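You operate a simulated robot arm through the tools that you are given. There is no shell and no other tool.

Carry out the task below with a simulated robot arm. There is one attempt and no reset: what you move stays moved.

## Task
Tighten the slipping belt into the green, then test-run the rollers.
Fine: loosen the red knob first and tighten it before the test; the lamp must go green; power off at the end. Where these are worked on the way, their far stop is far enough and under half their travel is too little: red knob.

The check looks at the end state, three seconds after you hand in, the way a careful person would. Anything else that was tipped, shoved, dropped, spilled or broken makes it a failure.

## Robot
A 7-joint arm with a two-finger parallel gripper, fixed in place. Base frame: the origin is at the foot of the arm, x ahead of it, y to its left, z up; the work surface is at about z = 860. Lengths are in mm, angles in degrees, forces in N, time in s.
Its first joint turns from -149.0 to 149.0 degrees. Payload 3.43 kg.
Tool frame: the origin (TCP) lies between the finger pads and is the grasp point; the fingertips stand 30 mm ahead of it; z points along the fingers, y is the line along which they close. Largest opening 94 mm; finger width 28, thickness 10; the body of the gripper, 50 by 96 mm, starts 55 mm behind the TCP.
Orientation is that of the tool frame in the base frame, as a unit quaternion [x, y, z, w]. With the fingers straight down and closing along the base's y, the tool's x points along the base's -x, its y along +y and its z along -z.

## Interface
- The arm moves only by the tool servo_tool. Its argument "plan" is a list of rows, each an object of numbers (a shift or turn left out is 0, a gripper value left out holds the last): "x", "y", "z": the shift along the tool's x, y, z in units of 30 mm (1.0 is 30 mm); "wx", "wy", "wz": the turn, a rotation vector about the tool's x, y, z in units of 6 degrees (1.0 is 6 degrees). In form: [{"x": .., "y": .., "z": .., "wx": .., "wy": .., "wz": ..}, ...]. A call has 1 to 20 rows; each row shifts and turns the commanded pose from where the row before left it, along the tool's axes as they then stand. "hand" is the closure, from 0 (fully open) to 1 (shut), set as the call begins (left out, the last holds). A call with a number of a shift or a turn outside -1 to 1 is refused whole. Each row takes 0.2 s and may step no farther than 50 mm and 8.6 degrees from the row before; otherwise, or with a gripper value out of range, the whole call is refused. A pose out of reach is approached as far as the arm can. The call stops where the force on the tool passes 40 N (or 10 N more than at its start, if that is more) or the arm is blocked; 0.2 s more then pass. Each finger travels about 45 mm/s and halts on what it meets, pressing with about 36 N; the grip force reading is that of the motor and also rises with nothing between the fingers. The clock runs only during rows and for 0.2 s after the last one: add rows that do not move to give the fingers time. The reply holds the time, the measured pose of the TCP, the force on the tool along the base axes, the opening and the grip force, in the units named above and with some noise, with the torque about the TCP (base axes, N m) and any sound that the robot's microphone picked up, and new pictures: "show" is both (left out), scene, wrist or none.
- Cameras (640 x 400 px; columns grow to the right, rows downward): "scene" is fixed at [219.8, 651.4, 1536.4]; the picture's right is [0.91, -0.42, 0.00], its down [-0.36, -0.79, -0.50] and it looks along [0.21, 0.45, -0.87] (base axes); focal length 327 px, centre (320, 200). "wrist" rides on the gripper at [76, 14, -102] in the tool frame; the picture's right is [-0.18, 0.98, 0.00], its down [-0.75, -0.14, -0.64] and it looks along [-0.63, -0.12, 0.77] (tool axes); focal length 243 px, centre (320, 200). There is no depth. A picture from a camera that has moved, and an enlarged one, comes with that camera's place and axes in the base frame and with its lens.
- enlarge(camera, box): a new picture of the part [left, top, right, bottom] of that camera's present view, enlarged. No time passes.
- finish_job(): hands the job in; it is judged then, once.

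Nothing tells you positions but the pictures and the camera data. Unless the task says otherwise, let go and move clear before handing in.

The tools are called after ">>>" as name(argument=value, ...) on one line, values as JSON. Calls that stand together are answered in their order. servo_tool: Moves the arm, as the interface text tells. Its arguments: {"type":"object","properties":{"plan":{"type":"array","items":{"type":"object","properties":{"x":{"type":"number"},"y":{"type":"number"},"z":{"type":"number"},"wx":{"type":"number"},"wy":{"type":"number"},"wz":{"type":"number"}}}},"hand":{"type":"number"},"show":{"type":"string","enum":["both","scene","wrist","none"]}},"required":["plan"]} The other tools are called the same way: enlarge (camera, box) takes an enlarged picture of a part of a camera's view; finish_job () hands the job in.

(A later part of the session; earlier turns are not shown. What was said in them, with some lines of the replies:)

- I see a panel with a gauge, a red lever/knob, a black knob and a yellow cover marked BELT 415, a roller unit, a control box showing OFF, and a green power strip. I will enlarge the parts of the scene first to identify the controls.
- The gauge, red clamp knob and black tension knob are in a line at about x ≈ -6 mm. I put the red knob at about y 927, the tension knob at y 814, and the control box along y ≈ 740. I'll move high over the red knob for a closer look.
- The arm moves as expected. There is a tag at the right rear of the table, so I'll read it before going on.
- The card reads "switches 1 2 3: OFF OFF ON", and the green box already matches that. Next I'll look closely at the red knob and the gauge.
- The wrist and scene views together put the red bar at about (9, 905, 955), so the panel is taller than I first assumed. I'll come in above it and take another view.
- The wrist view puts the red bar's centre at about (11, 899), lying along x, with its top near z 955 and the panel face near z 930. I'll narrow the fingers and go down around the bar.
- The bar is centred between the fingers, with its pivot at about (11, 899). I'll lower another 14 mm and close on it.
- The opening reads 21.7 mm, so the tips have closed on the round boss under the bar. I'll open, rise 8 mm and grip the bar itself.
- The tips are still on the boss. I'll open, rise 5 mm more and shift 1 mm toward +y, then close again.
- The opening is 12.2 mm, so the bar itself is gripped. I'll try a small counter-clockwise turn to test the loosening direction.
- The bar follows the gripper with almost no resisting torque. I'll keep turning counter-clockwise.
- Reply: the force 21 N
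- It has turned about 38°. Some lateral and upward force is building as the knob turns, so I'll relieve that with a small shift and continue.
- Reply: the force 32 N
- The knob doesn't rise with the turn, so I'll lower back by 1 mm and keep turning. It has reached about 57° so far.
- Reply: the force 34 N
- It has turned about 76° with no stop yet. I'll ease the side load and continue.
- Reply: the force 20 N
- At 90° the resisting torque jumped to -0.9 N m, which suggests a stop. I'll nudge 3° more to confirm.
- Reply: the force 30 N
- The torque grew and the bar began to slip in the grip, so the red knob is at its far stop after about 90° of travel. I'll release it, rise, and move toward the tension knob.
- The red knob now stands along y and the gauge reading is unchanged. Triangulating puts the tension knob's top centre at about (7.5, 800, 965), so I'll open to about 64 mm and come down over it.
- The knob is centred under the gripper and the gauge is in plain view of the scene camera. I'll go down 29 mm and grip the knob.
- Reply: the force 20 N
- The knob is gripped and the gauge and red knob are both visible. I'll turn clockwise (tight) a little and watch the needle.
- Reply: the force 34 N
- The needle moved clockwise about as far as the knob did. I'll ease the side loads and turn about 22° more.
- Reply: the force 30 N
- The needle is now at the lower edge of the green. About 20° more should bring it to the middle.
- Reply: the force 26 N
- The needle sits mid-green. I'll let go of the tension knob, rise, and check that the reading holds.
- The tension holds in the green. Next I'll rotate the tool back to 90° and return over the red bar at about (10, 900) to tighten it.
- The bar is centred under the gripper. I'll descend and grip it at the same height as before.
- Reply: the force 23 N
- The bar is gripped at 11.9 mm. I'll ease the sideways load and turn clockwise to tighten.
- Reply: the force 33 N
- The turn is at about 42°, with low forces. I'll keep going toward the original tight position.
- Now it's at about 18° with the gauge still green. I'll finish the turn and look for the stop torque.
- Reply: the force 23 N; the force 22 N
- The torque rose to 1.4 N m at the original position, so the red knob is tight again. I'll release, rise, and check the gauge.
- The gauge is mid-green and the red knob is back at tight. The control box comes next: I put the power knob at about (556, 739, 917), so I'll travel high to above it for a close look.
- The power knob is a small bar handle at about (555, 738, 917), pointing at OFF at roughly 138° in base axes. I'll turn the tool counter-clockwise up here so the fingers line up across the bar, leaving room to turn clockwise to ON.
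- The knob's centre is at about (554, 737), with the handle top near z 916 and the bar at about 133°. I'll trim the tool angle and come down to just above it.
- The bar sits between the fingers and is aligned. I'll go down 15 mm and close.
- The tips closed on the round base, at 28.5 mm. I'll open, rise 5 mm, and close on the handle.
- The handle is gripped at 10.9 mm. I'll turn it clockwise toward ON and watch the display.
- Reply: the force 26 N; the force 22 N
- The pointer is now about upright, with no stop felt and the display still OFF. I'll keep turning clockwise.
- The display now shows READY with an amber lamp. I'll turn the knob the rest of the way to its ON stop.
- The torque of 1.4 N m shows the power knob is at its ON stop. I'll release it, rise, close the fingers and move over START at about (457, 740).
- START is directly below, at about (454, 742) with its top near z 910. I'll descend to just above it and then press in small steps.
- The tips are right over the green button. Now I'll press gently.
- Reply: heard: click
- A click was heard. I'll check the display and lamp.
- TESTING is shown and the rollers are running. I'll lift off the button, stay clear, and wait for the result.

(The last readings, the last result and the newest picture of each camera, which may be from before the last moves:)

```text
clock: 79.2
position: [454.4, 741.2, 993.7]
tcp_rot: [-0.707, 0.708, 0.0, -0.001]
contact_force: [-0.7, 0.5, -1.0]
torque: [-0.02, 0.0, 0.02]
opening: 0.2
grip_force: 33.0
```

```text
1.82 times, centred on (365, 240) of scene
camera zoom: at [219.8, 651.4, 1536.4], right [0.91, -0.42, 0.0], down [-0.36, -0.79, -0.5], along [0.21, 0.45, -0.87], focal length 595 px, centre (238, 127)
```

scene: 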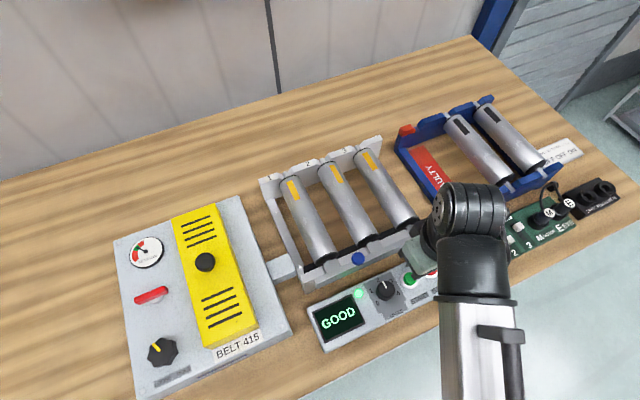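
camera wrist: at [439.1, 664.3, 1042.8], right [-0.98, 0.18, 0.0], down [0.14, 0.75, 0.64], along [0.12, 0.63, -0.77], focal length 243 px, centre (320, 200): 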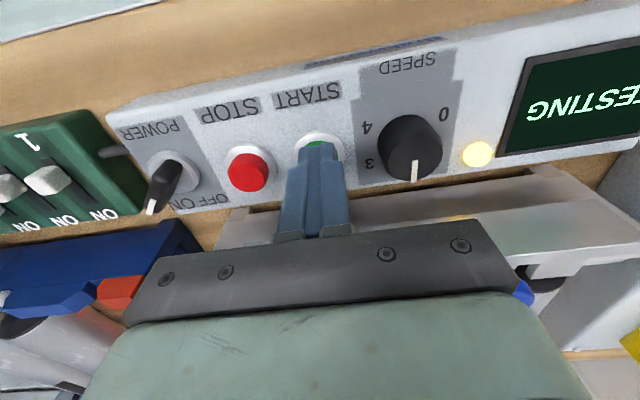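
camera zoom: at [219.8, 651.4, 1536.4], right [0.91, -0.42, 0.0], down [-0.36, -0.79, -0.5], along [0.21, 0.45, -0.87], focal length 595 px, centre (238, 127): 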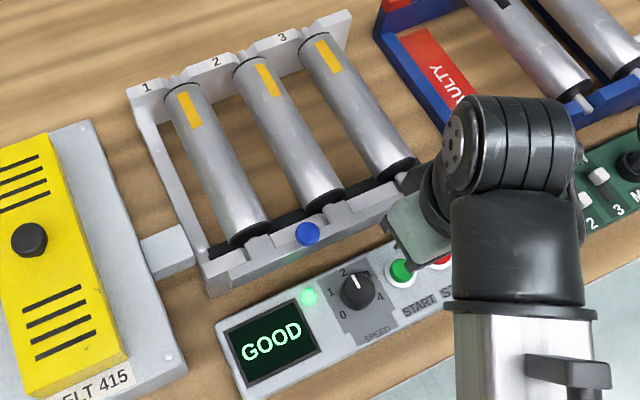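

The display reads GOOD and the lamp is green. Next is power off: I'll go back over the power knob with the fingers opened and the tool at about 45°.

>>> servo_tool(plan=[{"y": -0.83, "x": 0.025}, {"y": -0.83, "x": 0.025}, {"y": -0.83, "x": 0.025}, {"y": -0.83, "x": 0.025}, {"wz": 0.96}, {"wz": 0.96}, {"wz": 0.96}, {"wz": 0.96}, {"wz": 0.96}, {"wz": 0.96}, {"wz": 0.96}, {"wz": 0.96}, {}], hand=0.62, show="both")

>>> enlarge(camera="wrist", box=[220, 60, 420, 220])

```text
clock: 82.0
position: [552.5, 738.1, 994.3]
tcp_rot: [-0.374, 0.927, 0.0, 0.001]
contact_force: [0.9, -0.1, 1.1]
torque: [0.03, 0.01, 0.03]
opening: 35.8
grip_force: 0.0
camera wrist: at [488.2, 694.6, 1095.6], right [-0.55, 0.84, 0.0], down [0.64, 0.42, 0.64], along [0.54, 0.35, -0.77], focal length 243 px, centre (320, 200)
```

scene: 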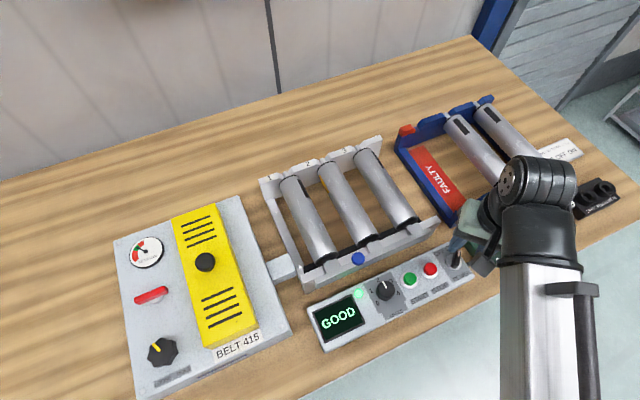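
wrist: 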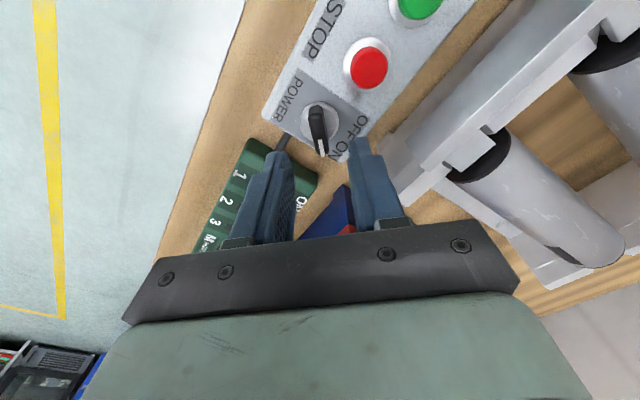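

```text
2.50 times, centred on (320, 140) of wrist
camera zoom: at [488.2, 694.6, 1095.6], right [-0.55, 0.84, 0.0], down [0.64, 0.42, 0.64], along [0.54, 0.35, -0.77], focal length 606 px, centre (320, 350)
```

zoom: 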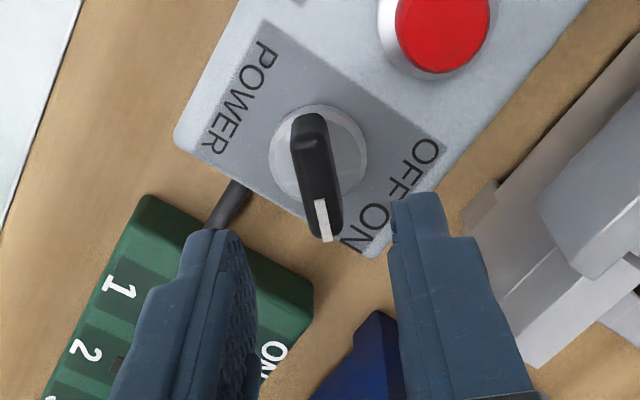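

The pointer is on ON and lined up with the fingers. I'll descend and grip the handle.

>>> servo_tool(plan=[{"x": -0.036, "y": -0.035, "z": 0.6}, {"z": 0.6}, {"z": 0.55}, {}], show="none")

>>> servo_tool(plan=[{}, {}, {}, {}], hand=1, show="wrist")

```text
clock: 83.0
position: [554.1, 735.7, 942.4]
tcp_rot: [-0.374, 0.928, 0.0, 0.0]
contact_force: [-1.1, 0.5, 1.2]
torque: [-0.02, 0.0, 0.02]
opening: 35.7
grip_force: 0.1
```

```text
clock: 84.0
position: [555.8, 737.1, 942.6]
tcp_rot: [-0.374, 0.927, 0.0, 0.0]
contact_force: [-0.9, 2.4, -0.3]
torque: [0.02, 0.02, 0.84]
opening: 10.9
grip_force: 44.8
camera wrist: at [489.3, 694.0, 1045.4], right [-0.55, 0.83, 0.0], down [0.64, 0.42, 0.64], along [0.54, 0.35, -0.77], focal length 243 px, centre (320, 200)
```

wrist: 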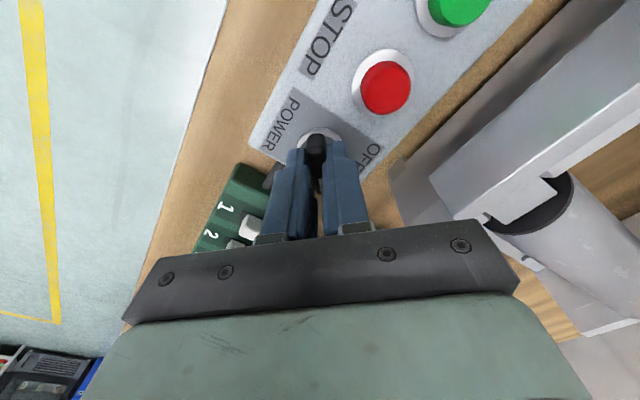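

The handle is gripped at 10.9 mm with small forces. I'll turn counter-clockwise toward OFF.

>>> servo_tool(plan=[{"wz": -0.7}, {"wz": -0.7}, {"wz": -0.7}, {"wz": -0.7}, {"wz": -0.7}, {"wz": -0.7}, {}], show="scene")

```text
clock: 85.6
position: [555.4, 737.3, 943.1]
tcp_rot: [-0.568, 0.823, 0.0, 0.0]
contact_force: [-12.5, 5.8, 19.5]
torque: [-0.84, 0.62, 0.04]
opening: 10.7
grip_force: 44.7
```

scene: 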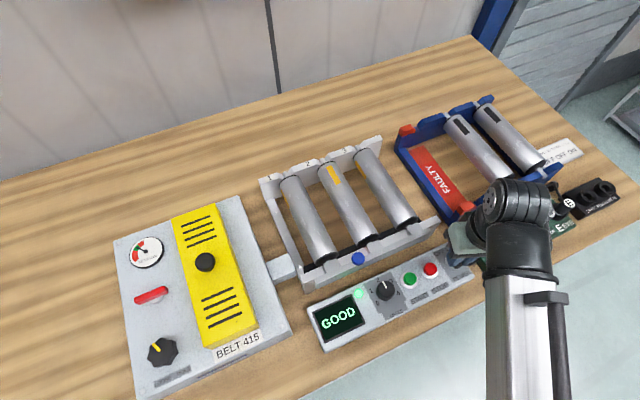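

>>> servo_tool(plan=[{"y": 0.015, "z": -0.017}, {"wz": -0.7}, {"wz": -0.7}, {"wz": -0.7}, {"wz": -0.7}, {"wz": -0.7}, {"wz": -0.7}, {}], show="scene")

```text
clock: 87.4
position: [555.2, 738.6, 942.5]
tcp_rot: [0.733, -0.68, -0.001, 0.0]
contact_force: [-3.8, 5.3, 14.2]
torque: [1.31, 0.14, 0.04]
opening: 10.8
grip_force: 44.6
```

scene: 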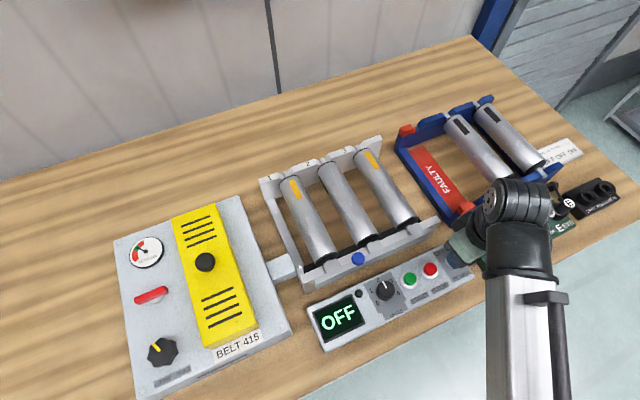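

The display is OFF. I'll continue to the OFF stop at about 134°.

>>> servo_tool(plan=[{"z": -0.01}, {"wz": -0.7}, {"wz": -0.7}, {"wz": -0.7}, {"wz": -0.7}, {"wz": -0.7}, {"wz": -0.7}, {"wz": -0.7}, {}], show="none")

>>> servo_tool(plan=[{"wz": -0.7}, {"wz": -0.7}, {"wz": -0.4}, {}], show="both")

```text
clock: 89.4
position: [555.8, 737.3, 942.7]
tcp_rot: [0.882, -0.47, 0.0, 0.0]
contact_force: [12.7, 7.9, 16.8]
torque: [0.29, -0.12, 0.02]
opening: 10.7
grip_force: 44.4
```

```text
clock: 90.4
position: [556.5, 739.0, 942.6]
tcp_rot: [0.922, -0.387, 0.0, 0.0]
contact_force: [16.2, 7.2, 13.1]
torque: [0.17, -0.19, 0.01]
opening: 11.0
grip_force: 44.8
camera wrist: at [598.5, 672.2, 1045.0], right [-0.83, -0.56, 0.0], down [-0.43, 0.64, 0.64], along [-0.36, 0.53, -0.77], focal length 243 px, centre (320, 200)
```

scene: 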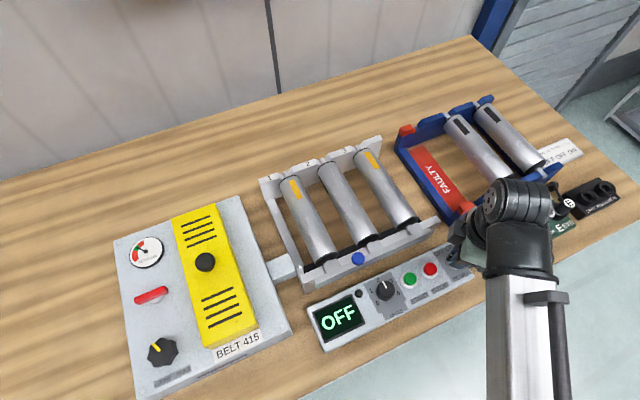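
wrist: 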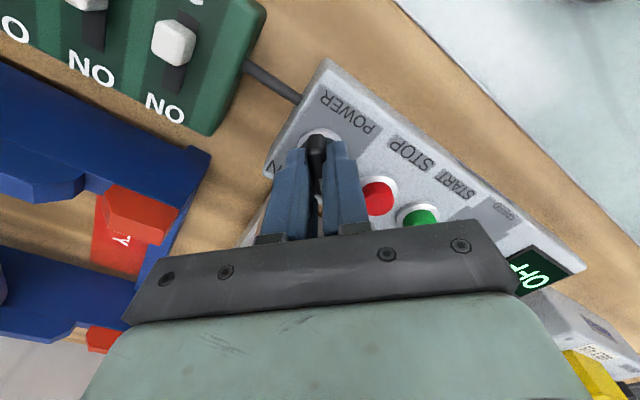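

It's at 134.5°, about the original OFF angle. I'll nudge it slightly to seat it, then release and rise.

>>> servo_tool(plan=[{"wz": -0.3}, {"wz": -0.2}, {}], show="none")

>>> servo_tool(plan=[{}, {}, {}], hand=0.62, show="none")

>>> servo_tool(plan=[{"z": -0.5}, {"z": -0.8}, {"z": -0.9}, {"z": -0.9}, {"z": -0.9}, {"z": -0.9}, {"z": -0.9}, {}], show="both")

>>> enlarge(camera="wrist", box=[240, 0, 440, 140])

>>> enlarge(camera="scene", box=[110, 190, 300, 400])

>>> enlarge(camera="scene", box=[300, 130, 600, 350])

```text
clock: 91.2
position: [555.6, 736.6, 942.5]
tcp_rot: [0.932, -0.362, 0.0, 0.0]
contact_force: [20.9, 7.4, 17.4]
torque: [0.08, -0.35, -1.38]
opening: 11.4
grip_force: 44.8
```

```text
clock: 92.0
position: [555.4, 737.5, 941.7]
tcp_rot: [0.932, -0.362, 0.0, 0.0]
contact_force: [0.0, -0.2, 0.1]
torque: [0.02, -0.01, 0.05]
opening: 36.0
grip_force: 0.0
```

```text
clock: 93.8
position: [554.1, 738.6, 1118.0]
tcp_rot: [0.932, -0.363, 0.0, 0.0]
contact_force: [-0.4, -0.3, -0.3]
torque: [0.01, 0.02, 0.0]
opening: 35.6
grip_force: 0.2
camera wrist: at [599.8, 675.3, 1220.0], right [-0.8, -0.6, 0.0], down [-0.46, 0.61, 0.64], along [-0.39, 0.51, -0.77], focal length 243 px, centre (320, 200)
```

scene: 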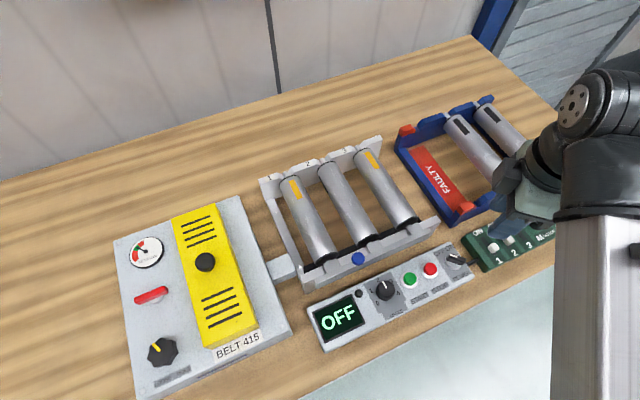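
wrist: 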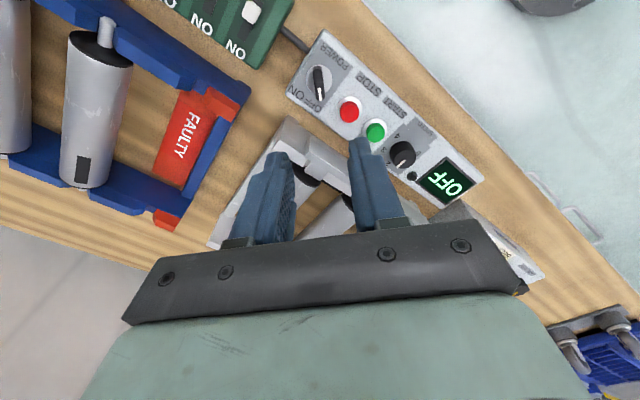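

```text
2.86 times, centred on (340, 70) of wrist
camera zoom: at [599.8, 675.3, 1220.0], right [-0.8, -0.6, 0.0], down [-0.46, 0.61, 0.64], along [-0.39, 0.51, -0.77], focal length 693 px, centre (263, 571)
```

zoom: 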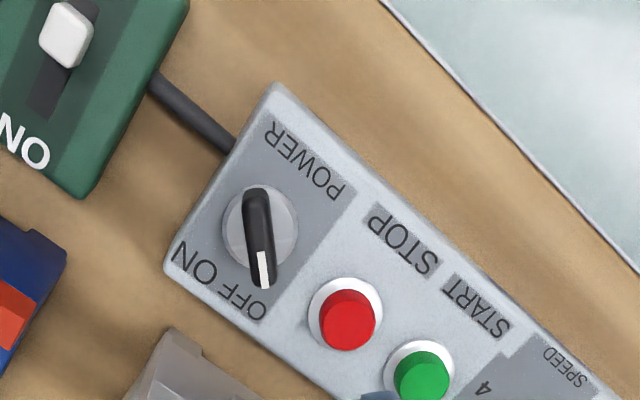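

```text
1.90 times, centred on (205, 295) of scene
camera zoom: at [219.8, 651.4, 1536.4], right [0.91, -0.42, 0.0], down [-0.36, -0.79, -0.5], along [0.21, 0.45, -0.87], focal length 623 px, centre (539, 19)
```

zoom: 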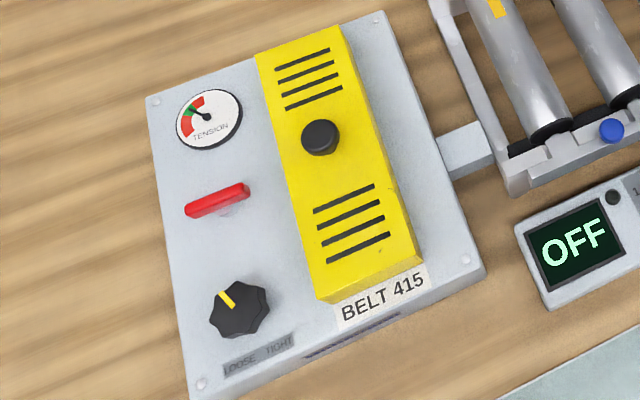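

```text
1.82 times, centred on (450, 240) of scene
camera zoom: at [219.8, 651.4, 1536.4], right [0.91, -0.42, 0.0], down [-0.36, -0.79, -0.5], along [0.21, 0.45, -0.87], focal length 595 px, centre (84, 127)
```

zoom: 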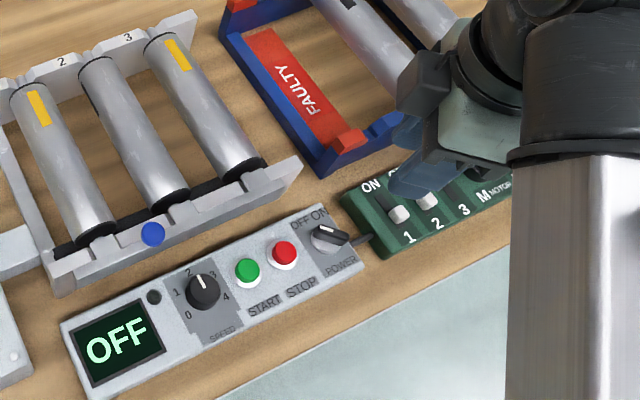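

The gauge is in the green and the red knob is back at tight. The test read GOOD with a green lamp, power is at its OFF stop, and the arm is clear above the bench, so I'll hand in.

>>> finish_job()

```text
The job is handed in.
```

The belt is tightened into the green, and the roller test run passed. I've handed the job in.

- **Red knob:** I loosened it about 90° to its far stop first. After setting the tension I turned it back until it stopped, before the test.
- **Tension:** I turned the black knob about 54° toward TIGHT. The needle sat mid-green and stayed there after the red knob was tightened.
- **Test run:** I left the speed dial and the three switches as they were; the switches already matched the card (OFF OFF ON). I switched the power on and pressed START. The display went from TESTING to GOOD, and the lamp turned green.
- **Power:** I turned it back to its OFF stop and the display reads OFF. I did not press STOP; the rollers were still turning when I cut the power, and had stopped in the last pictures.

Nothing else was moved, and the gripper is open and clear above the bench.
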